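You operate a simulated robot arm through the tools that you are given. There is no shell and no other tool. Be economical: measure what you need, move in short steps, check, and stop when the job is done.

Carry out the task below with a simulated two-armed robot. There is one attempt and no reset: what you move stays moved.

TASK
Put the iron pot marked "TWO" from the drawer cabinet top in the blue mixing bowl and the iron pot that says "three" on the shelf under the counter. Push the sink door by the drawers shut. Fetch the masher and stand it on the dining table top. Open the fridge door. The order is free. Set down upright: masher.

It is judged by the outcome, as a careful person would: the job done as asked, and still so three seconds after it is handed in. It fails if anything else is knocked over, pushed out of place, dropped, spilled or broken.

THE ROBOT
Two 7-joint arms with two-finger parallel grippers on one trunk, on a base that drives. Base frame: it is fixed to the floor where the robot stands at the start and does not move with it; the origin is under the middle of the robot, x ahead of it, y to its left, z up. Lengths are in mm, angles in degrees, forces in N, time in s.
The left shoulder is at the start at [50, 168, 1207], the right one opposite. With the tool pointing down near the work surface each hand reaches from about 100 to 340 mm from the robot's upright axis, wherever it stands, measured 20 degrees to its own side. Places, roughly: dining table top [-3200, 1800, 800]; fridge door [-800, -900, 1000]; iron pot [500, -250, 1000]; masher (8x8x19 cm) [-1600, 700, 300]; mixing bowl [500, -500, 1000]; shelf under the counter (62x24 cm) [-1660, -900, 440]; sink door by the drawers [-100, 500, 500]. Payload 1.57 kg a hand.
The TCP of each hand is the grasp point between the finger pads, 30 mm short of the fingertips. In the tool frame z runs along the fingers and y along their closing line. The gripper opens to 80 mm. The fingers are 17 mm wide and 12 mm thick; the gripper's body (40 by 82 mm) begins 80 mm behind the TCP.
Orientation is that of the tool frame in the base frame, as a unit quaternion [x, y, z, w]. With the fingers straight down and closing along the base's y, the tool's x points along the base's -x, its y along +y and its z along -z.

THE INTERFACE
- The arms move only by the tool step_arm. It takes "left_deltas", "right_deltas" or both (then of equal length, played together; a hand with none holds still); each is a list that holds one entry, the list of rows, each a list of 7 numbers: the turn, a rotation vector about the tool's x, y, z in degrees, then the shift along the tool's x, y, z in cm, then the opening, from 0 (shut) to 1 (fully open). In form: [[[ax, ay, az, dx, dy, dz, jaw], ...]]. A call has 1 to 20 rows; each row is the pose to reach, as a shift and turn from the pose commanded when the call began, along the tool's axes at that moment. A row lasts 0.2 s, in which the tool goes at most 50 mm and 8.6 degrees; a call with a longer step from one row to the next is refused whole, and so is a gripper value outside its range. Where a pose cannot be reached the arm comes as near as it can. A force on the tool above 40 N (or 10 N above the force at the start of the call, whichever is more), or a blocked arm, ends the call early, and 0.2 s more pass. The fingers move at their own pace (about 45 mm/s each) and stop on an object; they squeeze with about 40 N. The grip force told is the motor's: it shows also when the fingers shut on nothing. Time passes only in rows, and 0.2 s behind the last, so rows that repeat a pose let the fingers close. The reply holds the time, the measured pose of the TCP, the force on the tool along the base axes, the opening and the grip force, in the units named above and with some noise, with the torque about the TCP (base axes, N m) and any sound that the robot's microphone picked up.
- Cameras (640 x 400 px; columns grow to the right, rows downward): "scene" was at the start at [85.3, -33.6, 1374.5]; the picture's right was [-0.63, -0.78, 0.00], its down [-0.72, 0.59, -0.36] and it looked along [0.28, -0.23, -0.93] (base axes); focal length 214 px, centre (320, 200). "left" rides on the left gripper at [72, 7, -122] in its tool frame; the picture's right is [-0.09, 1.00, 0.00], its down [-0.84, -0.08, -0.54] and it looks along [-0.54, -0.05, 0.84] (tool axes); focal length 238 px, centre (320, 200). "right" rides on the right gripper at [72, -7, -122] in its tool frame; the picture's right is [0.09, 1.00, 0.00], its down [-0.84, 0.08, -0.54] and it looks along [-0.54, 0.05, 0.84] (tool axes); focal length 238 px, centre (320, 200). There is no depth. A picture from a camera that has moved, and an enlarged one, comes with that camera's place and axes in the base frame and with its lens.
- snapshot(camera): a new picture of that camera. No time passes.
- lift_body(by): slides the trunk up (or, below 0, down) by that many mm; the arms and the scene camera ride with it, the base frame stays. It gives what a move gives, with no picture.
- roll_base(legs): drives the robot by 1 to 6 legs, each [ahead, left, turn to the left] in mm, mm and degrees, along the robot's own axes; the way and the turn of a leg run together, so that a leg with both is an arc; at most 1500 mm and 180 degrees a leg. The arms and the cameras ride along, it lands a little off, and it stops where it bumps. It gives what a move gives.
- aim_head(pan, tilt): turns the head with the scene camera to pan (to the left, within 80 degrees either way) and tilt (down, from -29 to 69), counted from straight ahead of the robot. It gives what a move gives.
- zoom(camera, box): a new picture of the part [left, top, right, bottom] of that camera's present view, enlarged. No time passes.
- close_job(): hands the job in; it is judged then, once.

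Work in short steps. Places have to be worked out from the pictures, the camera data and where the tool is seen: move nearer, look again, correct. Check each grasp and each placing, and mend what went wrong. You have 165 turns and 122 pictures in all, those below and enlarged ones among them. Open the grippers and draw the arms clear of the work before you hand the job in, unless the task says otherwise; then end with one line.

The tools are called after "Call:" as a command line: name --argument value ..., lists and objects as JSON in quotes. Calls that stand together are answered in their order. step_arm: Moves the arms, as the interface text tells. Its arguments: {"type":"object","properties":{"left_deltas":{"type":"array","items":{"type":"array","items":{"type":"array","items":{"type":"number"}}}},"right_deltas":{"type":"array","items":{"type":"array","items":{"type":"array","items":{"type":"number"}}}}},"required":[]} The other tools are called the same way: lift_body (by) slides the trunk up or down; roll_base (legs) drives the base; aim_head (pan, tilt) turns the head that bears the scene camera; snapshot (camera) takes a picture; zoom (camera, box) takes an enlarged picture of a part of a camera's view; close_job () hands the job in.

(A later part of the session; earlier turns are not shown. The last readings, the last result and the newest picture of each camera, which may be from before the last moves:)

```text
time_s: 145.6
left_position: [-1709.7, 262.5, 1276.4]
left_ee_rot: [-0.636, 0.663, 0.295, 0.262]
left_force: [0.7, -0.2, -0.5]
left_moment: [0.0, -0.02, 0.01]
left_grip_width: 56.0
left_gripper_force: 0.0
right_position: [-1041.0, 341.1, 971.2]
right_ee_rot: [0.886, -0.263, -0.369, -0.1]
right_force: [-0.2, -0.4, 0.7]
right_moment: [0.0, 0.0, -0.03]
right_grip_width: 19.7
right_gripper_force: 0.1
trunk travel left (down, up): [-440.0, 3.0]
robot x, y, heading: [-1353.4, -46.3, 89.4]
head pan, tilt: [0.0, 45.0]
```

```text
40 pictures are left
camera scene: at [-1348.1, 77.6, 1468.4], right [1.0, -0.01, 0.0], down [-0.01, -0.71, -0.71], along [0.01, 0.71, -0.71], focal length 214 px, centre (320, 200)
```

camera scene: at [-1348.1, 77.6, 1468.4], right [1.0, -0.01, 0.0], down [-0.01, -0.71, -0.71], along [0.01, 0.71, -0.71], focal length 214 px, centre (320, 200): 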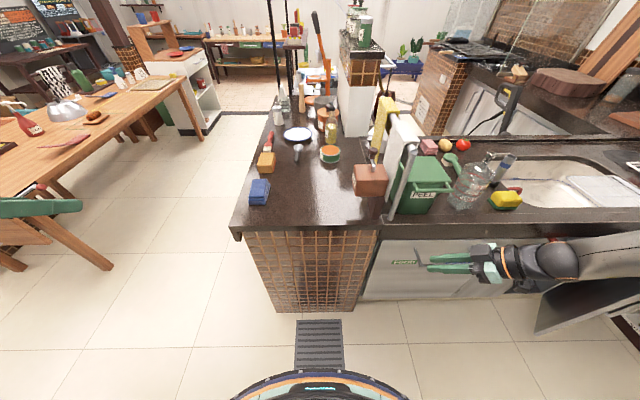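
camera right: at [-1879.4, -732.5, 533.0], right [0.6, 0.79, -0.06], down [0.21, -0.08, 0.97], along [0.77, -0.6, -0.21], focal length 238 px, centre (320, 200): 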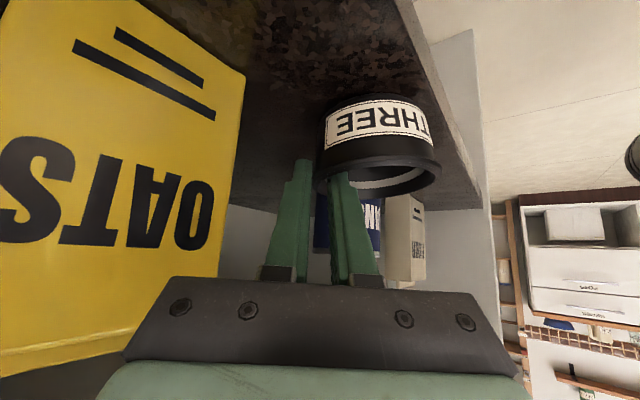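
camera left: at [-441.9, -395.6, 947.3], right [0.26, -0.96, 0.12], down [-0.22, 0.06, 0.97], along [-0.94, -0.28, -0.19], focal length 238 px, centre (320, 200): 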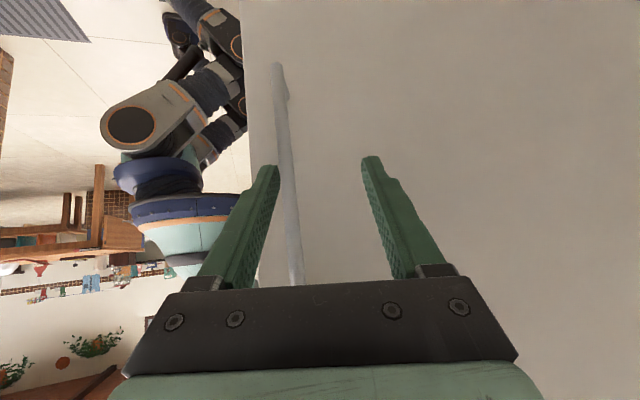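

The dining table and the peninsula are visible; the masher must be in the peninsula's -x side. First the sink door: I sidestep right 550 mm at this y and look at it.

Call:
roll_base --legs '[[0, -550, 0]]'

Call:
aim_head --pan -55 --tilt 40

Call:
snapshot --camera "scene"

```text
time_s: 150.9
left_position: [-1160.5, 254.1, 1276.7]
left_ee_rot: [-0.635, 0.664, 0.294, 0.263]
left_force: [0.5, -0.1, -0.8]
left_moment: [0.04, 0.01, -0.01]
left_grip_width: 55.8
left_gripper_force: 0.1
right_position: [-493.1, 332.1, 971.0]
right_ee_rot: [0.885, -0.264, -0.37, -0.099]
right_force: [0.6, -0.4, -0.1]
right_moment: [0.02, -0.01, 0.02]
right_grip_width: 20.0
right_gripper_force: 0.0
trunk travel left (down, up): [-440.0, 3.0]
robot x, y, heading: [-804.3, -52.2, 89.1]
head pan, tilt: [0.0, 45.0]
```

```text
time_s: 152.2
left_position: [-1160.8, 254.4, 1275.7]
left_ee_rot: [-0.634, 0.665, 0.294, 0.264]
left_force: [0.0, 0.0, 0.5]
left_moment: [-0.01, 0.0, -0.03]
left_grip_width: 56.0
left_gripper_force: 0.0
right_position: [-491.9, 333.3, 970.3]
right_ee_rot: [0.886, -0.264, -0.369, -0.099]
right_force: [0.1, -0.7, 0.5]
right_moment: [-0.02, -0.01, 0.02]
right_grip_width: 20.2
right_gripper_force: 0.0
trunk travel left (down, up): [-440.0, 3.0]
robot x, y, heading: [-801.3, -52.6, 89.2]
head pan, tilt: [-55.0, 40.0]
```

```text
39 pictures are left
camera scene: at [-730.4, 36.2, 1475.6], right [0.56, -0.83, 0.0], down [-0.53, -0.36, -0.77], along [0.63, 0.43, -0.64], focal length 214 px, centre (320, 200)
```

scene: 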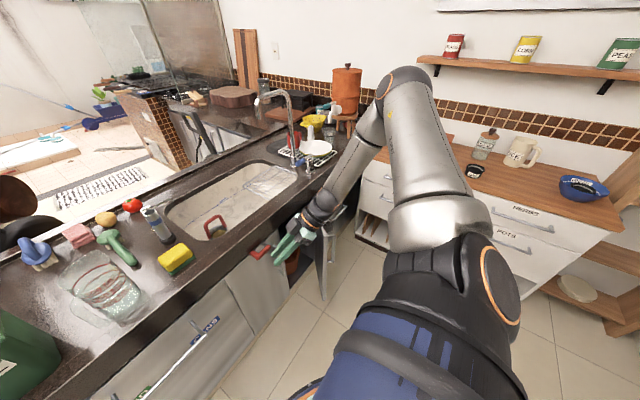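

I zoom in on the open door.

Call:
zoom --camera "scene" --box '[230, 170, 390, 330]'

```text
2.50 times, centred on (310, 250) of scene
camera zoom: at [-730.4, 36.2, 1475.6], right [0.56, -0.83, 0.0], down [-0.53, -0.36, -0.77], along [0.63, 0.43, -0.64], focal length 536 px, centre (345, 75)
```

zoom: 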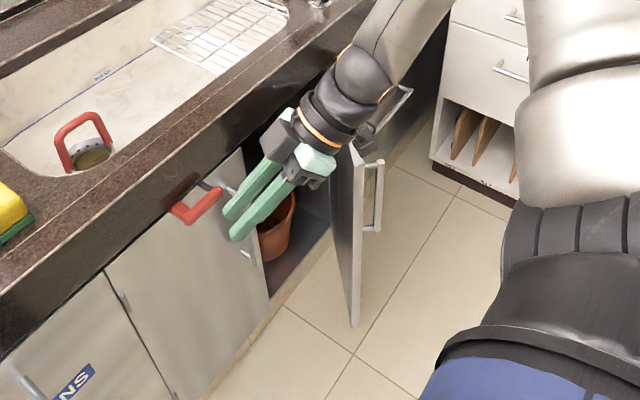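

The door is hinged on the +x side (about [83,560]) and open about 35°, with its free edge near [-235,356]. I close the right fingers and shift right 385 mm while high. Then I'll lower the trunk so the fist sits in front of its outer face.

Call:
step_arm --right_deltas '[[[0, 0, 0, 0, 0, 0, 0], [0, 0, 0, 0, 0, 0, 0]]]'

Call:
roll_base --legs '[[0, -385, 0]]'

Call:
aim_head --pan -40 --tilt 55

Call:
snapshot --camera "scene"

```text
time_s: 152.8
left_position: [-1160.4, 254.8, 1277.8]
left_ee_rot: [-0.635, 0.665, 0.293, 0.263]
left_force: [-0.2, -0.8, -0.2]
left_moment: [-0.02, -0.01, -0.01]
left_grip_width: 55.9
left_gripper_force: 0.0
right_position: [-492.4, 331.9, 970.8]
right_ee_rot: [0.886, -0.264, -0.369, -0.099]
right_force: [1.0, -0.5, 0.1]
right_moment: [0.01, 0.0, 0.0]
right_grip_width: 0.0
right_gripper_force: 18.1
trunk travel left (down, up): [-440.0, 3.0]
robot x, y, heading: [-801.1, -51.7, 89.2]
head pan, tilt: [-55.0, 40.0]
```

```text
time_s: 156.7
left_position: [-772.7, 248.1, 1278.3]
left_ee_rot: [-0.636, 0.664, 0.294, 0.262]
left_force: [-0.6, 0.5, -0.2]
left_moment: [0.01, 0.01, 0.02]
left_grip_width: 56.2
left_gripper_force: 0.0
right_position: [-105.2, 327.6, 970.1]
right_ee_rot: [0.886, -0.264, -0.369, -0.1]
right_force: [-0.2, -0.7, 0.6]
right_moment: [-0.01, 0.01, 0.0]
right_grip_width: 0.1
right_gripper_force: 21.1
trunk travel left (down, up): [-440.0, 3.0]
robot x, y, heading: [-418.0, -58.6, 89.4]
head pan, tilt: [-55.0, 40.0]
```

```text
time_s: 157.5
left_position: [-772.3, 249.6, 1277.7]
left_ee_rot: [-0.635, 0.664, 0.294, 0.262]
left_force: [-1.3, -0.1, 0.8]
left_moment: [0.02, 0.0, 0.0]
left_grip_width: 56.3
left_gripper_force: 0.0
right_position: [-104.3, 327.1, 970.5]
right_ee_rot: [0.886, -0.264, -0.369, -0.099]
right_force: [-0.4, 0.7, -0.4]
right_moment: [0.06, 0.0, -0.02]
right_grip_width: 0.0
right_gripper_force: 21.8
trunk travel left (down, up): [-440.0, 3.0]
robot x, y, heading: [-415.6, -55.6, 89.2]
head pan, tilt: [-40.0, 55.0]
```

```text
37 pictures are left
camera scene: at [-366.0, 37.3, 1455.0], right [0.76, -0.65, 0.0], down [-0.54, -0.62, -0.57], along [0.38, 0.43, -0.82], focal length 214 px, centre (320, 200)
```

scene: 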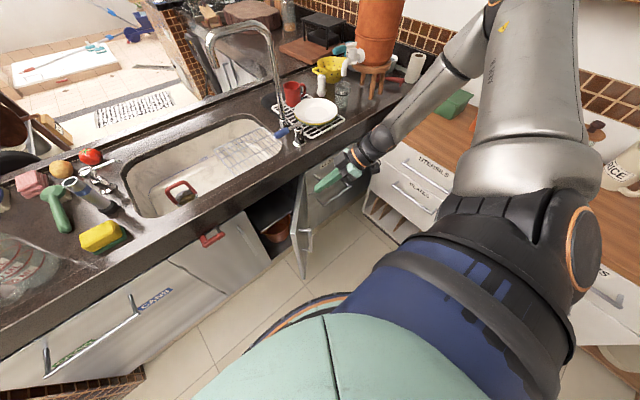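

I zoom in for the precise door geometry relative to the fist.

Call:
zoom --camera "scene" --box '[220, 120, 420, 300]'

```text
2.22 times, centred on (320, 210) of scene
camera zoom: at [-366.0, 37.3, 1455.0], right [0.76, -0.65, 0.0], down [-0.54, -0.62, -0.57], along [0.38, 0.43, -0.82], focal length 477 px, centre (320, 178)
```

zoom: 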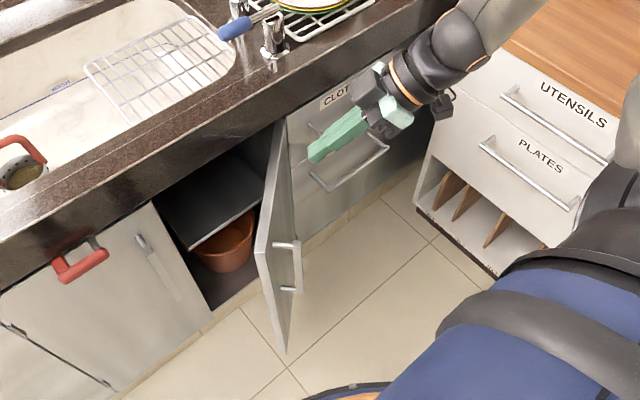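

The free edge is at about [-211,372] and the door is ~43° open; the fist is ~85 mm off its outer face. I shift 40 mm more to +x, lower the trunk, and straighten the tool yaw so the hand clears the counter overhang.

Call:
roll_base --legs '[[0, -40, 0]]'

Call:
lift_body --by -380

Call:
step_arm --right_deltas '[[[5.2, 0, 5.2, 0, 0, 0, 0], [10.4, 0, 10.4, 0, 0, 0, 0], [15.6, 0, 15.6, 0, 0, 0, 0], [20.8, 0, 20.8, 0, 0, 0, 0], [26, 0, 26, 0, 0, 0, 0], [26, 0, 26, 0, 0, 0, 0]]]'

Call:
snapshot --camera "scene"

```text
time_s: 158.5
left_position: [-732.9, 248.7, 1277.8]
left_ee_rot: [-0.635, 0.664, 0.294, 0.262]
left_force: [-0.5, -0.5, 0.9]
left_moment: [-0.02, -0.01, 0.0]
left_grip_width: 56.0
left_gripper_force: 0.0
right_position: [-64.4, 326.5, 970.2]
right_ee_rot: [0.886, -0.264, -0.369, -0.1]
right_force: [0.1, -0.1, 0.0]
right_moment: [0.0, -0.01, -0.04]
right_grip_width: 0.0
right_gripper_force: 20.3
trunk travel left (down, up): [-440.0, 3.0]
robot x, y, heading: [-376.2, -59.5, 89.0]
head pan, tilt: [-40.0, 55.0]
```

```text
time_s: 162.2
left_position: [-734.2, 247.8, 897.9]
left_ee_rot: [-0.635, 0.665, 0.294, 0.263]
left_force: [0.2, 0.4, -0.2]
left_moment: [-0.01, -0.02, 0.01]
left_grip_width: 56.0
left_gripper_force: 0.0
right_position: [-65.0, 326.4, 589.1]
right_ee_rot: [0.886, -0.263, -0.37, -0.099]
right_force: [0.7, 0.1, 0.1]
right_moment: [0.05, 0.02, 0.03]
right_grip_width: 0.0
right_gripper_force: 21.1
trunk travel left (down, up): [-60.0, 383.0]
robot x, y, heading: [-372.1, -57.8, 89.4]
head pan, tilt: [-40.0, 55.0]
```

```text
time_s: 163.6
left_position: [-732.9, 248.7, 896.8]
left_ee_rot: [-0.634, 0.665, 0.293, 0.264]
left_force: [-0.3, 0.9, -0.7]
left_moment: [0.02, -0.03, -0.02]
left_grip_width: 55.8
left_gripper_force: 0.1
right_position: [-65.3, 327.2, 589.8]
right_ee_rot: [0.76, -0.53, -0.313, -0.209]
right_force: [-0.1, 0.2, 0.5]
right_moment: [-0.02, 0.01, 0.0]
right_grip_width: 0.0
right_gripper_force: 21.8
trunk travel left (down, up): [-60.0, 383.0]
robot x, y, heading: [-373.8, -63.7, 89.1]
head pan, tilt: [-40.0, 55.0]
```

```text
35 pictures are left
camera scene: at [-326.5, 36.8, 1074.9], right [0.76, -0.65, 0.0], down [-0.54, -0.62, -0.57], along [0.37, 0.43, -0.82], focal length 214 px, centre (320, 200)
```

scene: 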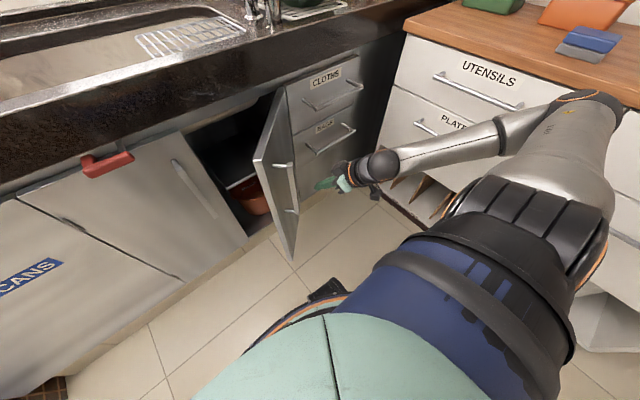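

The fist is on the door's outer side, lower than the handle top and clear. I drive ahead-left to bring it onto the door and start closing.

Call:
roll_base --legs '[[110, 90, 0]]'

Call:
snapshot --camera "scene"

```text
time_s: 165.1
left_position: [-821.9, 358.4, 898.5]
left_ee_rot: [-0.634, 0.665, 0.293, 0.264]
left_force: [0.9, -0.2, -0.3]
left_moment: [-0.03, 0.02, 0.01]
left_grip_width: 56.0
left_gripper_force: 0.1
right_position: [-154.6, 437.7, 590.7]
right_ee_rot: [0.76, -0.53, -0.314, -0.21]
right_force: [-0.6, 0.0, 0.1]
right_moment: [0.02, -0.01, 0.0]
right_grip_width: 0.0
right_gripper_force: 21.7
trunk travel left (down, up): [-60.0, 383.0]
robot x, y, heading: [-465.5, 50.6, 89.2]
head pan, tilt: [-40.0, 55.0]
```

```text
34 pictures are left
camera scene: at [-415.5, 147.4, 1074.9], right [0.76, -0.65, 0.0], down [-0.54, -0.62, -0.57], along [0.37, 0.43, -0.82], focal length 214 px, centre (320, 200)
```

scene: 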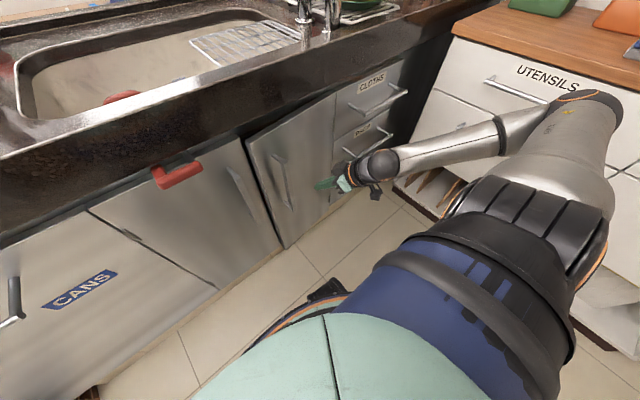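

The door is almost shut. I finish the push with the arm, force-guarded.

Call:
step_arm --right_deltas '[[[0, 0, 0, -1, -0.2, 1, 0], [0, 0, 0, -2, -0.5, 2, 0], [0, 0, 0, -3, -0.8, 3, 0], [0, 0, 0, -4.2, -1.1, 4.2, 0], [0, 0, 0, -5.5, -1.4, 5.5, 0], [0, 0, 0, -7, -1.8, 7, 0]]]'

Call:
zoom --camera "scene" --box '[180, 80, 420, 270]'

```text
time_s: 166.4
left_position: [-822.3, 358.3, 898.2]
left_ee_rot: [-0.634, 0.665, 0.294, 0.264]
left_force: [-0.4, 0.1, -1.2]
left_moment: [0.0, -0.01, 0.01]
left_grip_width: 55.9
left_gripper_force: 0.0
right_position: [-170.8, 520.1, 589.5]
right_ee_rot: [0.761, -0.532, -0.309, -0.207]
right_force: [2.0, -10.5, 6.5]
right_moment: [0.0, -0.03, -0.03]
right_grip_width: 0.0
right_gripper_force: 21.2
trunk travel left (down, up): [-60.0, 383.0]
robot x, y, heading: [-464.5, 51.2, 89.1]
head pan, tilt: [-40.0, 55.0]
stopped in row 6 (right hand): the force on the tool passed its limit at 60 N (the readings are from after the stop); the commanded pose is now the measured one
```

```text
2.11 times, centred on (300, 175) of scene
camera zoom: at [-415.5, 146.4, 1075.2], right [0.76, -0.65, 0.0], down [-0.54, -0.62, -0.57], along [0.38, 0.43, -0.82], focal length 452 px, centre (362, 253)
```

zoom: 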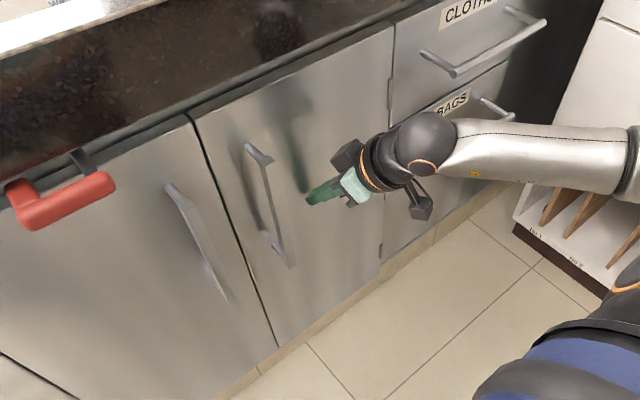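

The door is flush. I retract the right hand, back off, raise the trunk, and travel left along the aisle to the open floor west of the peninsula.

Call:
step_arm --right_deltas '[[[0, 0, 0, 2, 0.5, -2, 0], [0, 0, 0, 4, 1, -4, 0], [0, 0, 0, 6, 1.5, -6, 0], [0, 0, 0, 7, 1.8, -7, 0]]]'

Call:
roll_base --legs '[[-110, 0, 0]]'

Call:
lift_body --by 380

Call:
roll_base --legs '[[0, 900, 0], [0, 750, 0]]'

Call:
aim_head --pan -45 --tilt 45

Call:
snapshot --camera "scene"

```text
time_s: 167.4
left_position: [-822.0, 358.6, 897.7]
left_ee_rot: [-0.635, 0.664, 0.294, 0.263]
left_force: [0.3, 0.6, 0.7]
left_moment: [0.01, -0.01, 0.01]
left_grip_width: 56.2
left_gripper_force: 0.1
right_position: [-152.5, 421.5, 589.7]
right_ee_rot: [0.762, -0.531, -0.31, -0.205]
right_force: [-0.8, 0.6, 0.5]
right_moment: [-0.01, -0.01, 0.01]
right_grip_width: 0.1
right_gripper_force: 21.5
trunk travel left (down, up): [-60.0, 383.0]
robot x, y, heading: [-469.2, 51.8, 89.0]
head pan, tilt: [-40.0, 55.0]
```

```text
time_s: 168.6
left_position: [-823.2, 249.9, 896.6]
left_ee_rot: [-0.635, 0.664, 0.294, 0.263]
left_force: [0.4, -0.2, 0.5]
left_moment: [-0.03, -0.04, -0.01]
left_grip_width: 56.4
left_gripper_force: 0.0
right_position: [-154.3, 311.9, 591.1]
right_ee_rot: [0.761, -0.531, -0.31, -0.206]
right_force: [0.0, 0.3, -0.3]
right_moment: [-0.02, -0.03, 0.02]
right_grip_width: 0.1
right_gripper_force: 20.9
trunk travel left (down, up): [-60.0, 383.0]
robot x, y, heading: [-468.4, -57.2, 89.1]
head pan, tilt: [-40.0, 55.0]
```

```text
time_s: 172.2
left_position: [-823.1, 248.5, 1277.9]
left_ee_rot: [-0.635, 0.664, 0.295, 0.263]
left_force: [0.1, 0.5, -0.5]
left_moment: [0.0, -0.01, 0.04]
left_grip_width: 56.0
left_gripper_force: 0.0
right_position: [-152.7, 312.9, 970.2]
right_ee_rot: [0.761, -0.531, -0.31, -0.206]
right_force: [0.5, 0.1, 0.6]
right_moment: [-0.01, 0.01, 0.0]
right_grip_width: 0.1
right_gripper_force: 21.0
trunk travel left (down, up): [-440.0, 3.0]
robot x, y, heading: [-467.5, -59.9, 89.3]
head pan, tilt: [-40.0, 55.0]
```

```text
time_s: 187.1
left_position: [-2471.9, 266.9, 1277.5]
left_ee_rot: [-0.637, 0.663, 0.294, 0.262]
left_force: [0.5, 0.1, 0.4]
left_moment: [0.01, 0.03, 0.01]
left_grip_width: 56.4
left_gripper_force: 0.0
right_position: [-1803.2, 333.9, 970.5]
right_ee_rot: [0.763, -0.528, -0.311, -0.205]
right_force: [-1.2, -0.5, 0.0]
right_moment: [-0.02, -0.04, 0.01]
right_grip_width: 0.0
right_gripper_force: 21.4
trunk travel left (down, up): [-440.0, 3.0]
robot x, y, heading: [-2109.6, -38.8, 89.4]
head pan, tilt: [-40.0, 55.0]
```

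```text
time_s: 187.8
left_position: [-2472.8, 266.7, 1276.5]
left_ee_rot: [-0.637, 0.662, 0.295, 0.263]
left_force: [0.3, 0.0, 0.6]
left_moment: [0.0, 0.01, 0.0]
left_grip_width: 55.8
left_gripper_force: 0.0
right_position: [-1803.4, 334.3, 969.9]
right_ee_rot: [0.763, -0.528, -0.311, -0.205]
right_force: [-0.5, 0.5, -0.4]
right_moment: [0.02, -0.01, 0.03]
right_grip_width: 0.0
right_gripper_force: 21.4
trunk travel left (down, up): [-440.0, 3.0]
robot x, y, heading: [-2112.8, -37.9, 89.5]
head pan, tilt: [-45.0, 45.0]
```

```text
32 pictures are left
camera scene: at [-2053.3, 59.8, 1468.3], right [0.7, -0.71, 0.0], down [-0.5, -0.5, -0.71], along [0.5, 0.5, -0.71], focal length 214 px, centre (320, 200)
```

scene: 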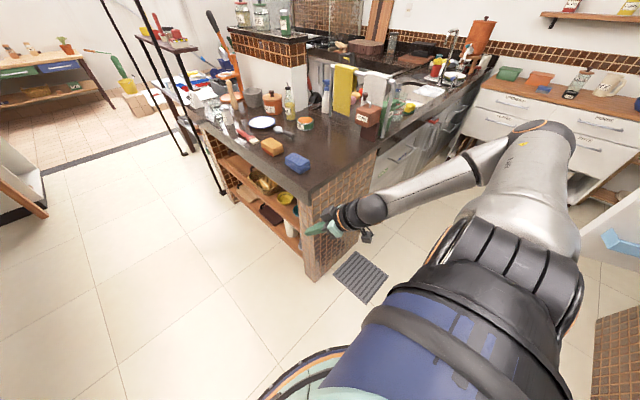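

The peninsula's west side has open shelves with items. I zoom in to find the masher.

Call:
zoom --camera "scene" --box '[200, 130, 350, 280]'

```text
2.67 times, centred on (275, 205) of scene
camera zoom: at [-2053.3, 59.8, 1468.3], right [0.7, -0.71, 0.0], down [-0.5, -0.5, -0.71], along [0.5, 0.5, -0.71], focal length 572 px, centre (440, 187)
```

zoom: 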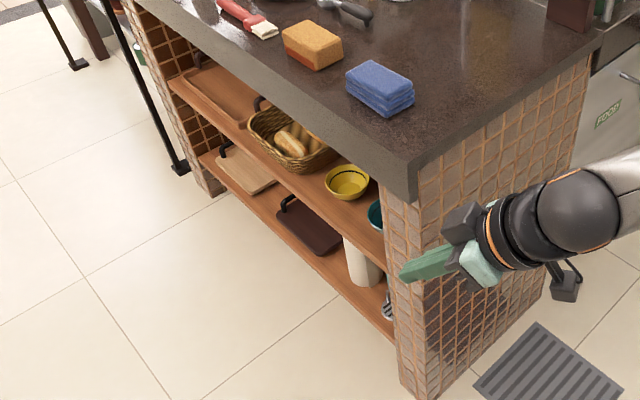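

The masher looks like the striped metal object on the bottom shelf by the south pier, beside a paper roll. I turn to face +x and move up beside it for a closer look.

Call:
roll_base --legs '[[0, 0, -90], [-100, 650, 0]]'

Call:
aim_head --pan 0 --tilt 50

Call:
lift_body --by -340

Call:
snapshot --camera "scene"

```text
time_s: 197.7
left_position: [-1902.1, 963.7, 1276.9]
left_ee_rot: [0.017, 0.919, 0.024, 0.394]
left_force: [0.3, -0.3, 0.2]
left_moment: [-0.01, -0.01, 0.0]
left_grip_width: 56.0
left_gripper_force: 0.2
right_position: [-1833.3, 295.4, 972.1]
right_ee_rot: [-0.167, 0.913, 0.074, 0.365]
right_force: [-0.2, 0.5, 0.0]
right_moment: [-0.01, 0.02, -0.01]
right_grip_width: 0.0
right_gripper_force: 21.6
trunk travel left (down, up): [-440.0, 3.0]
robot x, y, heading: [-2208.3, 607.0, -0.3]
head pan, tilt: [-45.0, 45.0]
```

```text
time_s: 198.8
left_position: [-1901.7, 964.7, 1276.7]
left_ee_rot: [0.018, 0.919, 0.023, 0.394]
left_force: [0.3, -0.2, 0.4]
left_moment: [-0.02, 0.03, -0.04]
left_grip_width: 55.8
left_gripper_force: 0.0
right_position: [-1833.2, 295.6, 970.1]
right_ee_rot: [-0.166, 0.913, 0.074, 0.365]
right_force: [0.5, 0.4, -0.8]
right_moment: [-0.01, 0.02, -0.01]
right_grip_width: 0.0
right_gripper_force: 21.1
trunk travel left (down, up): [-440.0, 3.0]
robot x, y, heading: [-2208.8, 601.6, -0.3]
head pan, tilt: [0.0, 50.0]
```

```text
time_s: 202.2
left_position: [-1900.6, 964.7, 937.2]
left_ee_rot: [0.018, 0.918, 0.023, 0.394]
left_force: [-0.6, 0.0, -0.6]
left_moment: [0.01, 0.04, 0.01]
left_grip_width: 56.2
left_gripper_force: 0.1
right_position: [-1832.3, 294.3, 631.0]
right_ee_rot: [-0.167, 0.913, 0.075, 0.366]
right_force: [-0.2, 0.5, -0.3]
right_moment: [0.0, -0.03, 0.0]
right_grip_width: 0.0
right_gripper_force: 21.5
trunk travel left (down, up): [-100.0, 343.0]
robot x, y, heading: [-2202.7, 601.4, -0.2]
head pan, tilt: [0.0, 50.0]
```

```text
30 pictures are left
camera scene: at [-2087.3, 605.4, 1121.5], right [-0.01, -1.0, 0.0], down [-0.77, 0.01, -0.64], along [0.64, 0.0, -0.77], focal length 214 px, centre (320, 200)
```

scene: 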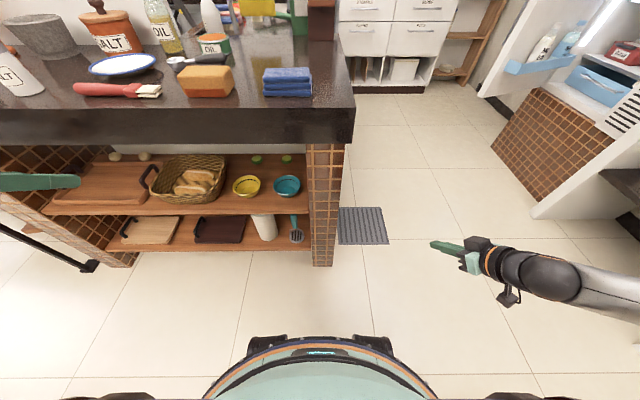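

The masher has a teal handle and a steel plate and stands at about (296,230). I zoom in.

Call:
zoom --camera "scene" --box '[220, 140, 350, 270]'

```text
3.08 times, centred on (285, 205) of scene
camera zoom: at [-2087.3, 605.4, 1121.5], right [-0.01, -1.0, 0.0], down [-0.77, 0.01, -0.64], along [0.64, 0.0, -0.77], focal length 660 px, centre (428, 185)
```

zoom: 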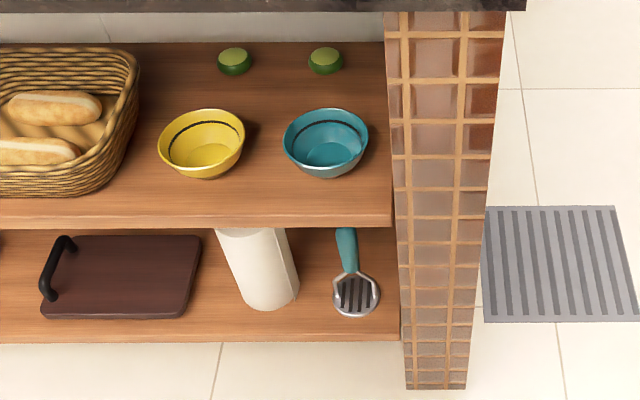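

The masher stands at about [-1550,719] on the low shelf (z≈200, top ≈390), just behind the front edge, with the upper shelf at z 472. I need a much lower hand. I test how low the right hand can go with the tool pointing down and the trunk fully lowered.

Call:
lift_body --by -98

Call:
step_arm --right_deltas '[[[0, 8, 0, 0, 0, 0, 0], [0, 16, 0, 2, 0, 2, 0], [0, 24, 0, 4.5, 0, 4.5, 0], [0, 32, 0, 7, 0, 7.3, 0], [0, 40, 0, 10, 0, 10.5, 0], [0, 45, 0, 13, 0, 13.7, 0], [0, 45, 0, 16, 0, 16.8, 0], [0, 45, 0, 18, 0, 19, 0]]]'

```text
time_s: 203.5
left_position: [-1901.0, 964.3, 838.8]
left_ee_rot: [0.018, 0.919, 0.023, 0.394]
left_force: [-0.4, -0.6, -0.2]
left_moment: [0.01, -0.03, 0.02]
left_grip_width: 55.9
left_gripper_force: 0.0
right_position: [-1832.9, 295.5, 533.7]
right_ee_rot: [-0.166, 0.913, 0.074, 0.365]
right_force: [-0.4, -0.2, 0.2]
right_moment: [0.0, -0.03, 0.0]
right_grip_width: 0.0
right_gripper_force: 21.5
trunk travel left (down, up): [-2.0, 441.0]
robot x, y, heading: [-2203.9, 607.3, -0.5]
head pan, tilt: [0.0, 50.0]
```

```text
time_s: 205.3
left_position: [-1902.6, 964.6, 839.3]
left_ee_rot: [0.017, 0.919, 0.023, 0.394]
left_force: [0.2, 0.0, 0.6]
left_moment: [0.02, -0.01, 0.01]
left_grip_width: 56.0
left_gripper_force: 0.0
right_position: [-1831.2, 299.3, 271.8]
right_ee_rot: [-0.183, 0.983, 0.005, -0.013]
right_force: [0.5, 1.0, 0.5]
right_moment: [0.0, 0.01, 0.02]
right_grip_width: 0.2
right_gripper_force: 21.1
trunk travel left (down, up): [-2.0, 441.0]
robot x, y, heading: [-2204.3, 602.3, -0.3]
head pan, tilt: [0.0, 50.0]
```

Tool-down reaches z 272 easily, so the wrist pitch is the constraint. I test how much forward tilt is possible at z≈375.

Call:
step_arm --right_deltas '[[[0, 0, 0, 0, 0, -5, 0], [0, 0, 0, 0, 0, -10, 0], [0, -8, 0, 0, 0, -10.5, 0], [0, -16, 0, 0, 0, -10.5, 0], [0, -24, 0, 0, 0, -10.5, 0], [0, -32, 0, 0, 0, -10.5, 0], [0, -40, 0, 0, 0, -10.5, 0], [0, -45, 0, 0, 0, -10.5, 0]]]'

```text
time_s: 207.1
left_position: [-1901.1, 964.4, 839.2]
left_ee_rot: [0.017, 0.918, 0.023, 0.395]
left_force: [0.9, -0.2, 0.0]
left_moment: [0.0, 0.04, 0.0]
left_grip_width: 56.0
left_gripper_force: 0.1
right_position: [-1829.9, 297.7, 377.1]
right_ee_rot: [-0.167, 0.912, 0.075, 0.366]
right_force: [0.6, 0.1, -0.6]
right_moment: [0.0, 0.01, 0.02]
right_grip_width: 0.0
right_gripper_force: 21.0
trunk travel left (down, up): [-2.0, 441.0]
robot x, y, heading: [-2204.9, 605.2, -0.3]
head pan, tilt: [0.0, 50.0]
```

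Now 45° tilt at z 377 works (a better arm branch). I straighten the yaw, extend 75 mm, lower a bit to confirm reach, and pull the left hand back out of the way.

Call:
step_arm --right_deltas '[[[4.7, 0, 4.7, -1.7, -0.9, 1.6, 0.7], [9.4, 0, 9.4, -3.4, -1.8, 3.2, 0.7], [14.1, 0, 14.1, -5, -2.7, 4.8, 0.7], [14.1, 0, 14.1, -3.3, -2.7, 6.6, 0.7], [14.1, 0, 14.1, -3.3, -2.7, 6.6, 0.7]]]' --left_deltas '[[[0, 0, 0, 0, 0, -4, 0.7], [0, 0, 0, 0, 0, -8, 0.7], [0, 0, 0, 0, 0, -12, 0.7], [0, 0, 0, 0, 0, -16, 0.7], [0, 0, 0, 0, 0, -20, 0.7]]]'

Call:
snapshot --camera "scene"

```text
time_s: 208.3
left_position: [-2047.3, 957.8, 976.0]
left_ee_rot: [0.018, 0.919, 0.023, 0.394]
left_force: [-0.5, -0.2, -0.4]
left_moment: [0.0, 0.0, -0.02]
left_grip_width: 56.1
left_gripper_force: 0.0
right_position: [-1768.1, 293.6, 367.1]
right_ee_rot: [-0.008, 0.93, 0.009, 0.368]
right_force: [-0.2, -0.9, -0.4]
right_moment: [-0.03, -0.04, 0.01]
right_grip_width: 56.2
right_gripper_force: 0.1
right hand out of reach, approached as far as the arm can: row 3, 4, 5
trunk travel left (down, up): [-2.0, 441.0]
robot x, y, heading: [-2205.4, 605.5, -0.5]
head pan, tilt: [0.0, 50.0]
```

```text
28 pictures are left
camera scene: at [-2087.3, 605.5, 1023.4], right [-0.01, -1.0, 0.0], down [-0.77, 0.01, -0.64], along [0.64, 0.0, -0.77], focal length 214 px, centre (320, 200)
```

scene: 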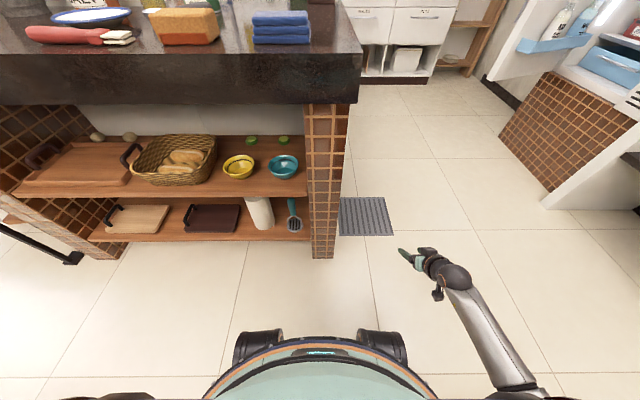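

The masher is at about [-1558,720] with its handle top at z≈393; the hand at z 367 has the right height. I sidestep left 427 mm, then check from the right camera before going in.

Call:
roll_base --legs '[[0, 427, 0], [90, 0, 0]]'

Call:
snapshot --camera "right"

Call:
aim_head --pan -40 --tilt 50

Call:
snapshot --camera "scene"

```text
time_s: 213.3
left_position: [-1951.8, 1387.4, 976.5]
left_ee_rot: [0.019, 0.919, 0.022, 0.394]
left_force: [0.0, 0.7, -0.6]
left_moment: [0.0, 0.02, 0.02]
left_grip_width: 56.0
left_gripper_force: 0.0
right_position: [-1674.5, 722.4, 367.6]
right_ee_rot: [-0.006, 0.93, 0.008, 0.369]
right_force: [-0.8, -0.3, -0.1]
right_moment: [0.02, -0.03, -0.02]
right_grip_width: 55.8
right_gripper_force: 0.1
trunk travel left (down, up): [-2.0, 441.0]
robot x, y, heading: [-2117.4, 1033.3, -0.4]
head pan, tilt: [0.0, 50.0]
```

```text
27 pictures are left
camera right: at [-1811.4, 712.8, 406.1], right [-0.09, 1.0, -0.05], down [0.24, 0.07, 0.97], along [0.97, 0.07, -0.24], focal length 238 px, centre (320, 200)
```

right: 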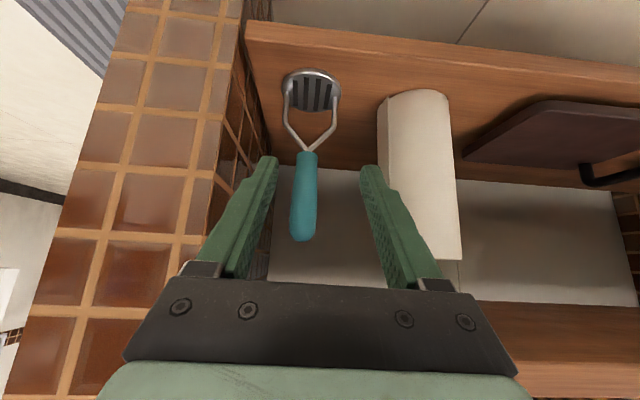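

```text
time_s: 214.4
left_position: [-1952.2, 1387.6, 975.2]
left_ee_rot: [0.018, 0.918, 0.024, 0.395]
left_force: [0.2, 0.2, 0.6]
left_moment: [-0.01, -0.02, 0.0]
left_grip_width: 56.0
left_gripper_force: 0.1
right_position: [-1674.6, 722.0, 366.5]
right_ee_rot: [-0.006, 0.93, 0.008, 0.369]
right_force: [0.6, -0.4, -0.4]
right_moment: [0.02, -0.02, -0.01]
right_grip_width: 55.9
right_gripper_force: 0.1
trunk travel left (down, up): [-2.0, 441.0]
robot x, y, heading: [-2113.4, 1035.3, -0.3]
head pan, tilt: [-40.0, 50.0]
```

```text
26 pictures are left
camera scene: at [-2012.4, 985.9, 1023.4], right [-0.65, -0.76, 0.0], down [-0.58, 0.5, -0.64], along [0.49, -0.42, -0.77], focal length 214 px, centre (320, 200)
```

scene: 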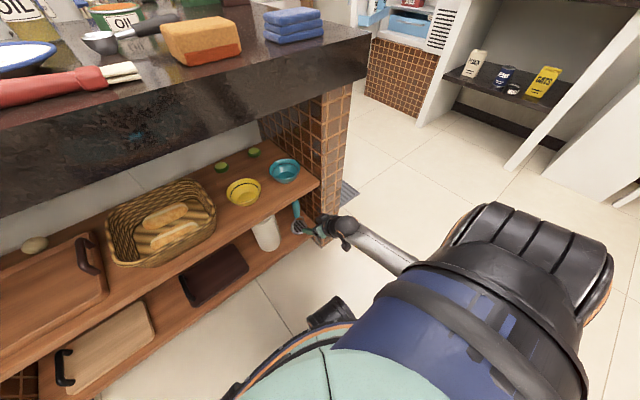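

The handle spans z 292–386 at y≈714. I shift 8 mm to the right and lower about 12 mm, then drive ahead 112 mm so it comes between the fingers.

Call:
step_arm --right_deltas '[[[0, 0, 0, 0.4, -0.4, 0.4, 0.7], [0, 0, 0, 0.8, -0.8, 0.9, 0.7], [0, 0, 0, 0.8, -0.8, 0.9, 0.7]]]'

Call:
roll_base --legs '[[108, 0, 0]]'

Call:
snapshot --camera "right"

```text
time_s: 215.2
left_position: [-1952.2, 1388.0, 976.9]
left_ee_rot: [0.019, 0.919, 0.022, 0.394]
left_force: [0.4, 0.2, -0.5]
left_moment: [-0.02, 0.01, 0.02]
left_grip_width: 56.1
left_gripper_force: 0.1
right_position: [-1673.8, 716.0, 354.9]
right_ee_rot: [-0.006, 0.929, 0.009, 0.369]
right_force: [-0.7, -0.7, 0.1]
right_moment: [0.01, 0.01, -0.01]
right_grip_width: 55.9
right_gripper_force: 0.1
trunk travel left (down, up): [-2.0, 441.0]
robot x, y, heading: [-2111.2, 1034.2, -0.7]
head pan, tilt: [-40.0, 50.0]
```

```text
time_s: 216.4
left_position: [-1845.1, 1386.3, 975.9]
left_ee_rot: [0.019, 0.919, 0.023, 0.394]
left_force: [0.0, -0.1, -0.1]
left_moment: [0.02, -0.02, -0.01]
left_grip_width: 55.9
left_gripper_force: 0.1
right_position: [-1566.6, 713.7, 354.9]
right_ee_rot: [-0.006, 0.929, 0.008, 0.369]
right_force: [0.6, 0.8, -0.1]
right_moment: [0.01, 0.05, 0.04]
right_grip_width: 56.0
right_gripper_force: 0.0
trunk travel left (down, up): [-2.0, 441.0]
robot x, y, heading: [-2004.2, 1033.2, -0.7]
head pan, tilt: [-40.0, 50.0]
```

```text
25 pictures are left
camera right: at [-1703.3, 704.4, 394.1], right [-0.09, 0.99, -0.05], down [0.24, 0.07, 0.97], along [0.97, 0.07, -0.24], focal length 238 px, centre (320, 200)
```

right: 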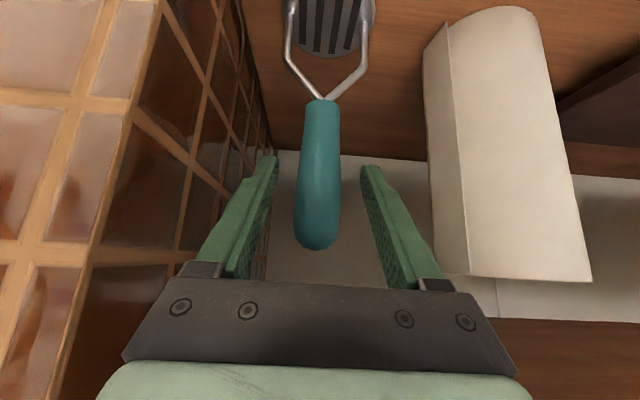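

The handle is centred between the fingers, about 10 mm ahead of the TCP. I nudge forward and close.

Call:
step_arm --right_deltas '[[[0, 0, 0, -0.6, 0, 0.6, 0.7], [0, 0, 0, -0.6, 0, 0.6, 0.4], [0, 0, 0, -0.6, 0, 0.6, 0.15], [0, 0, 0, -0.6, 0, 0.6, 0], [0, 0, 0, -0.6, 0, 0.6, 0], [0, 0, 0, -0.6, 0, 0.6, 0]]]'

Call:
snapshot --camera "right"

```text
time_s: 217.8
left_position: [-1845.4, 1386.7, 977.2]
left_ee_rot: [0.019, 0.919, 0.022, 0.394]
left_force: [0.1, 0.5, 0.1]
left_moment: [0.01, -0.02, 0.0]
left_grip_width: 55.8
left_gripper_force: 0.0
right_position: [-1558.2, 713.7, 354.7]
right_ee_rot: [-0.006, 0.93, 0.009, 0.368]
right_force: [0.3, 0.8, 0.6]
right_moment: [-0.01, -0.01, 0.02]
right_grip_width: 28.1
right_gripper_force: 38.3
trunk travel left (down, up): [-2.0, 441.0]
robot x, y, heading: [-2004.8, 1034.6, -0.5]
head pan, tilt: [-40.0, 50.0]
```

```text
24 pictures are left
camera right: at [-1695.2, 704.3, 393.5], right [-0.09, 0.99, -0.05], down [0.24, 0.07, 0.97], along [0.97, 0.07, -0.24], focal length 238 px, centre (320, 200)
```

right: 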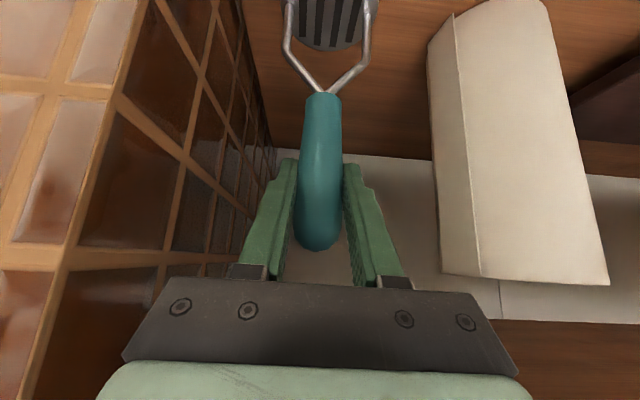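

It is gripped at 28 mm. I lift 15 mm and back straight out.

Call:
step_arm --right_deltas '[[[0, 0, 0, -0.5, 0, -0.5, 0], [0, 0, 0, -1.1, 0, -1.1, 0], [0, 0, 0, -1.1, 0, -1.1, 0]]]'

Call:
roll_base --legs '[[-250, 0, 0]]'

Call:
snapshot --camera "right"

Call:
snapshot --camera "scene"

```text
time_s: 218.5
left_position: [-1843.7, 1386.4, 975.9]
left_ee_rot: [0.018, 0.919, 0.023, 0.394]
left_force: [-0.2, -0.6, 0.8]
left_moment: [-0.02, 0.04, 0.02]
left_grip_width: 56.1
left_gripper_force: 0.1
right_position: [-1562.4, 713.9, 360.2]
right_ee_rot: [-0.007, 0.934, 0.007, 0.357]
right_force: [3.1, -1.0, -14.8]
right_moment: [-0.1, -0.21, -0.03]
right_grip_width: 27.7
right_gripper_force: 38.4
trunk travel left (down, up): [-2.0, 441.0]
robot x, y, heading: [-2009.1, 1032.5, -0.9]
head pan, tilt: [-40.0, 50.0]
stopped in row 3 (right hand): the force on the tool passed its limit at 43 N (the readings are from after the stop); the commanded pose is now the measured one
```

```text
time_s: 220.3
left_position: [-2091.0, 1389.6, 975.9]
left_ee_rot: [0.019, 0.919, 0.022, 0.394]
left_force: [0.0, -0.6, -0.1]
left_moment: [0.02, -0.02, -0.03]
left_grip_width: 55.7
left_gripper_force: 0.1
right_position: [-1808.8, 715.9, 364.2]
right_ee_rot: [-0.006, 0.933, 0.008, 0.36]
right_force: [0.3, -1.5, -1.1]
right_moment: [0.0, 0.01, -0.04]
right_grip_width: 28.0
right_gripper_force: 38.2
trunk travel left (down, up): [-2.0, 441.0]
robot x, y, heading: [-2254.2, 1036.2, -0.7]
head pan, tilt: [-40.0, 50.0]
```

```text
23 pictures are left
camera right: at [-1945.5, 706.4, 405.4], right [-0.08, 1.0, -0.05], down [0.25, 0.07, 0.96], along [0.96, 0.07, -0.26], focal length 238 px, centre (320, 200)
```

right: 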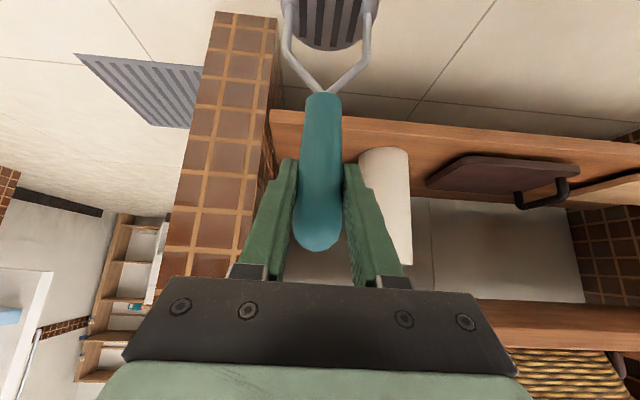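

```text
22 pictures are left
camera scene: at [-2152.5, 987.2, 1023.4], right [-0.65, -0.76, 0.0], down [-0.58, 0.5, -0.64], along [0.49, -0.42, -0.77], focal length 214 px, centre (320, 200)
```

scene: 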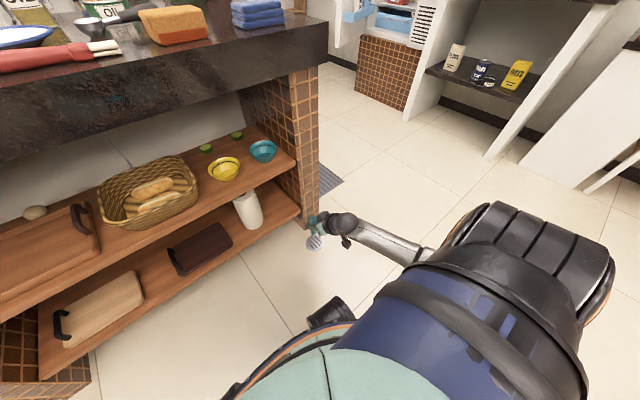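

The masher is out and held; the shelf items are intact. I raise the trunk and lift and retract the masher, then look over at the dining table before turning.

Call:
lift_body --by 430

Call:
step_arm --right_deltas '[[[0, 0, 0, -1, 0, -4.3, 0], [0, 0, 0, -2.3, 0, -8.6, 0], [0, 0, 0, -3.5, 0, -12.9, 0], [0, 0, 0, -4.7, 0, -17.2, 0], [0, 0, 0, -6, 0, -21.5, 0], [0, 0, 0, -6, 0, -21.5, 0]]]'

Call:
roll_base --legs '[[0, 0, 90]]'

Call:
aim_head --pan 60 --tilt 30

Call:
snapshot --camera "scene"

```text
refused: 430 is not a number from -400 to 400
```

```text
time_s: 221.7
left_position: [-2091.8, 1390.2, 975.7]
left_ee_rot: [0.018, 0.918, 0.023, 0.394]
left_force: [0.5, -0.2, -0.6]
left_moment: [0.0, 0.03, 0.04]
left_grip_width: 56.1
left_gripper_force: 0.0
right_position: [-1908.6, 710.0, 563.3]
right_ee_rot: [-0.005, 0.933, 0.008, 0.36]
right_force: [-0.2, 0.2, -1.6]
right_moment: [0.0, 0.03, -0.01]
right_grip_width: 28.2
right_gripper_force: 38.6
right hand out of reach, approached as far as the arm can: row 5, 6
trunk travel left (down, up): [-2.0, 441.0]
robot x, y, heading: [-2255.9, 1036.8, -0.6]
head pan, tilt: [-40.0, 50.0]
```

```text
time_s: 225.9
left_position: [-2605.2, 1198.1, 976.7]
left_ee_rot: [-0.635, 0.664, 0.294, 0.264]
left_force: [0.2, -0.1, -0.1]
left_moment: [-0.04, -0.02, 0.0]
left_grip_width: 56.0
left_gripper_force: 0.1
right_position: [-1926.1, 1381.0, 562.4]
right_ee_rot: [0.663, -0.656, -0.26, -0.25]
right_force: [0.4, 0.2, -0.5]
right_moment: [-0.03, -0.02, -0.02]
right_grip_width: 27.6
right_gripper_force: 38.0
trunk travel left (down, up): [-2.0, 441.0]
robot x, y, heading: [-2252.1, 1036.2, 89.2]
head pan, tilt: [-40.0, 50.0]
```

```text
time_s: 227.7
left_position: [-2605.9, 1197.7, 976.8]
left_ee_rot: [-0.635, 0.664, 0.294, 0.263]
left_force: [0.2, -0.7, -0.6]
left_moment: [-0.01, 0.04, -0.03]
left_grip_width: 56.1
left_gripper_force: 0.0
right_position: [-1924.9, 1380.8, 561.1]
right_ee_rot: [0.662, -0.657, -0.26, -0.251]
right_force: [1.0, 0.9, -1.8]
right_moment: [0.01, 0.0, 0.0]
right_grip_width: 27.8
right_gripper_force: 38.0
trunk travel left (down, up): [-2.0, 441.0]
robot x, y, heading: [-2248.4, 1040.6, 89.1]
head pan, tilt: [60.0, 30.0]
```

```text
21 pictures are left
camera scene: at [-2328.1, 1124.3, 1053.0], right [0.51, 0.86, 0.0], down [0.43, -0.26, -0.87], along [-0.74, 0.44, -0.5], focal length 214 px, centre (320, 200)
```

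scene: 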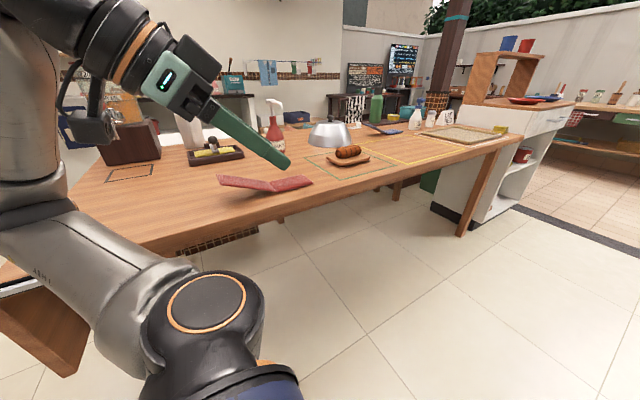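

The turn went well, though the lift was refused (limit 400). Free wood is visible on the table near [-2850,1040], and the east edge is at x≈-2750. A chair stands at the south corner, so I'll stand beside the table facing -y. I raise the trunk and turn right 180°.

Call:
lift_body --by 400

Call:
roll_base --legs '[[0, 0, -90], [0, 0, -90]]'

Call:
aim_head --pan -60 --tilt 40

Call:
snapshot --camera "scene"

```text
time_s: 231.5
left_position: [-2605.5, 1198.5, 1376.8]
left_ee_rot: [-0.635, 0.664, 0.294, 0.263]
left_force: [-0.9, 0.3, -0.8]
left_moment: [-0.02, -0.02, 0.02]
left_grip_width: 56.0
left_gripper_force: 0.0
right_position: [-1925.6, 1380.8, 962.2]
right_ee_rot: [0.662, -0.656, -0.261, -0.25]
right_force: [0.7, 0.2, -1.8]
right_moment: [-0.02, 0.02, 0.02]
right_grip_width: 27.8
right_gripper_force: 38.4
trunk travel left (down, up): [-402.0, 41.0]
robot x, y, heading: [-2253.2, 1035.2, 89.4]
head pan, tilt: [60.0, 30.0]
```

```text
time_s: 239.5
left_position: [-1900.4, 875.9, 1376.9]
left_ee_rot: [0.663, 0.636, -0.263, 0.294]
left_force: [0.9, 0.8, 0.6]
left_moment: [0.03, 0.03, 0.01]
left_grip_width: 56.0
left_gripper_force: 0.0
right_position: [-2579.4, 689.1, 963.9]
right_ee_rot: [0.655, 0.664, -0.249, 0.261]
right_force: [-0.7, -0.1, -0.7]
right_moment: [0.0, -0.02, 0.04]
right_grip_width: 27.7
right_gripper_force: 37.7
trunk travel left (down, up): [-402.0, 41.0]
robot x, y, heading: [-2250.2, 1035.9, -90.6]
head pan, tilt: [60.0, 30.0]
```

```text
time_s: 241.5
left_position: [-1899.6, 876.6, 1377.4]
left_ee_rot: [0.662, 0.637, -0.262, 0.295]
left_force: [0.3, 0.5, -0.5]
left_moment: [-0.01, -0.03, -0.01]
left_grip_width: 55.9
left_gripper_force: 0.0
right_position: [-2577.8, 690.3, 962.3]
right_ee_rot: [0.654, 0.664, -0.249, 0.261]
right_force: [0.2, -0.9, -1.5]
right_moment: [0.05, 0.0, 0.0]
right_grip_width: 27.5
right_gripper_force: 37.8
trunk travel left (down, up): [-402.0, 41.0]
robot x, y, heading: [-2253.3, 1034.8, -90.4]
head pan, tilt: [-60.0, 40.0]
```

```text
20 pictures are left
camera scene: at [-2325.5, 955.9, 1437.6], right [-0.49, 0.87, 0.0], down [0.56, 0.32, -0.77], along [-0.67, -0.38, -0.64], focal length 214 px, centre (320, 200)
```

scene: 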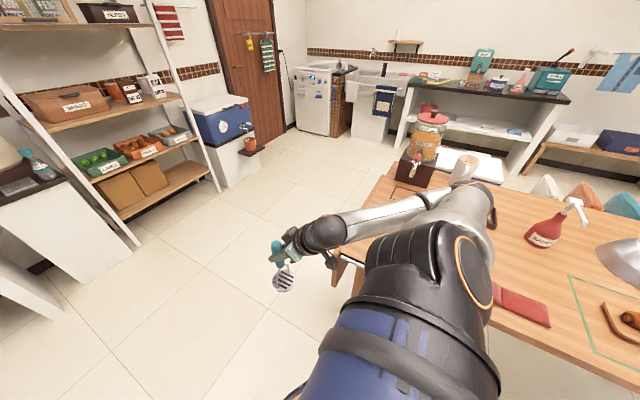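

The bare spot on the table is at about [-2850,1040]. I raise the last 40 mm, back up 350 mm to line up in y, then look at the hand and table before moving over it.

Call:
lift_body --by 40

Call:
roll_base --legs '[[-350, 0, 0]]'

Call:
aim_head --pan -35 --tilt 50

Call:
snapshot --camera "scene"

Call:
snapshot --camera "right"

```text
time_s: 242.4
left_position: [-1899.5, 876.1, 1416.9]
left_ee_rot: [0.663, 0.636, -0.263, 0.294]
left_force: [0.0, -0.6, 0.6]
left_moment: [-0.02, -0.01, -0.01]
left_grip_width: 55.9
left_gripper_force: 0.2
right_position: [-2577.3, 689.0, 1002.7]
right_ee_rot: [0.655, 0.664, -0.249, 0.261]
right_force: [0.1, -0.5, -1.6]
right_moment: [0.03, 0.0, -0.01]
right_grip_width: 27.5
right_gripper_force: 38.0
trunk travel left (down, up): [-442.0, 1.0]
robot x, y, heading: [-2252.7, 1035.9, -90.5]
head pan, tilt: [-60.0, 40.0]
```

```text
time_s: 244.6
left_position: [-1896.9, 1227.3, 1415.6]
left_ee_rot: [0.662, 0.637, -0.262, 0.295]
left_force: [0.7, 0.2, 0.1]
left_moment: [0.0, 0.0, -0.02]
left_grip_width: 56.0
left_gripper_force: 0.1
right_position: [-2574.2, 1038.8, 1001.5]
right_ee_rot: [0.655, 0.664, -0.249, 0.26]
right_force: [0.1, 0.3, -1.7]
right_moment: [-0.01, 0.04, 0.01]
right_grip_width: 27.8
right_gripper_force: 38.1
trunk travel left (down, up): [-442.0, 1.0]
robot x, y, heading: [-2251.8, 1384.8, -90.5]
head pan, tilt: [-60.0, 40.0]
```

```text
time_s: 245.5
left_position: [-1896.0, 1226.4, 1416.4]
left_ee_rot: [0.662, 0.638, -0.262, 0.295]
left_force: [0.1, 0.6, -0.6]
left_moment: [-0.01, -0.01, -0.01]
left_grip_width: 56.0
left_gripper_force: 0.1
right_position: [-2574.4, 1037.9, 1002.4]
right_ee_rot: [0.654, 0.665, -0.249, 0.261]
right_force: [-0.7, 0.4, -1.8]
right_moment: [0.01, 0.02, -0.01]
right_grip_width: 27.5
right_gripper_force: 38.0
trunk travel left (down, up): [-442.0, 1.0]
robot x, y, heading: [-2248.5, 1387.1, -90.3]
head pan, tilt: [-35.0, 50.0]
```

```text
19 pictures are left
camera scene: at [-2293.2, 1284.1, 1463.5], right [-0.81, 0.58, 0.0], down [0.44, 0.62, -0.64], along [-0.37, -0.52, -0.77], focal length 214 px, centre (320, 200)
```

scene: 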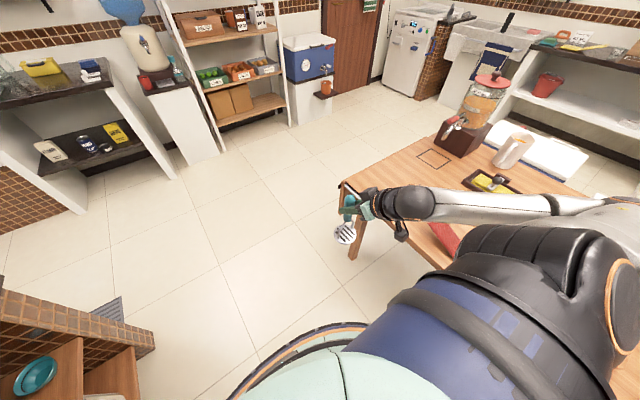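

```text
18 pictures are left
camera right: at [-2585.9, 1173.4, 1043.6], right [0.99, 0.09, -0.05], down [0.07, -0.25, 0.96], along [0.07, -0.96, -0.26], focal length 238 px, centre (320, 200)
```

right: 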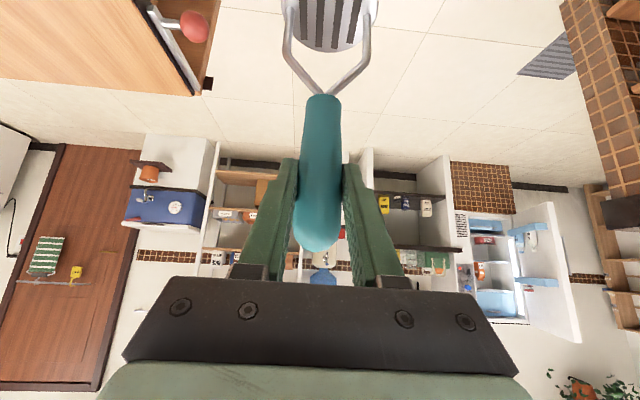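

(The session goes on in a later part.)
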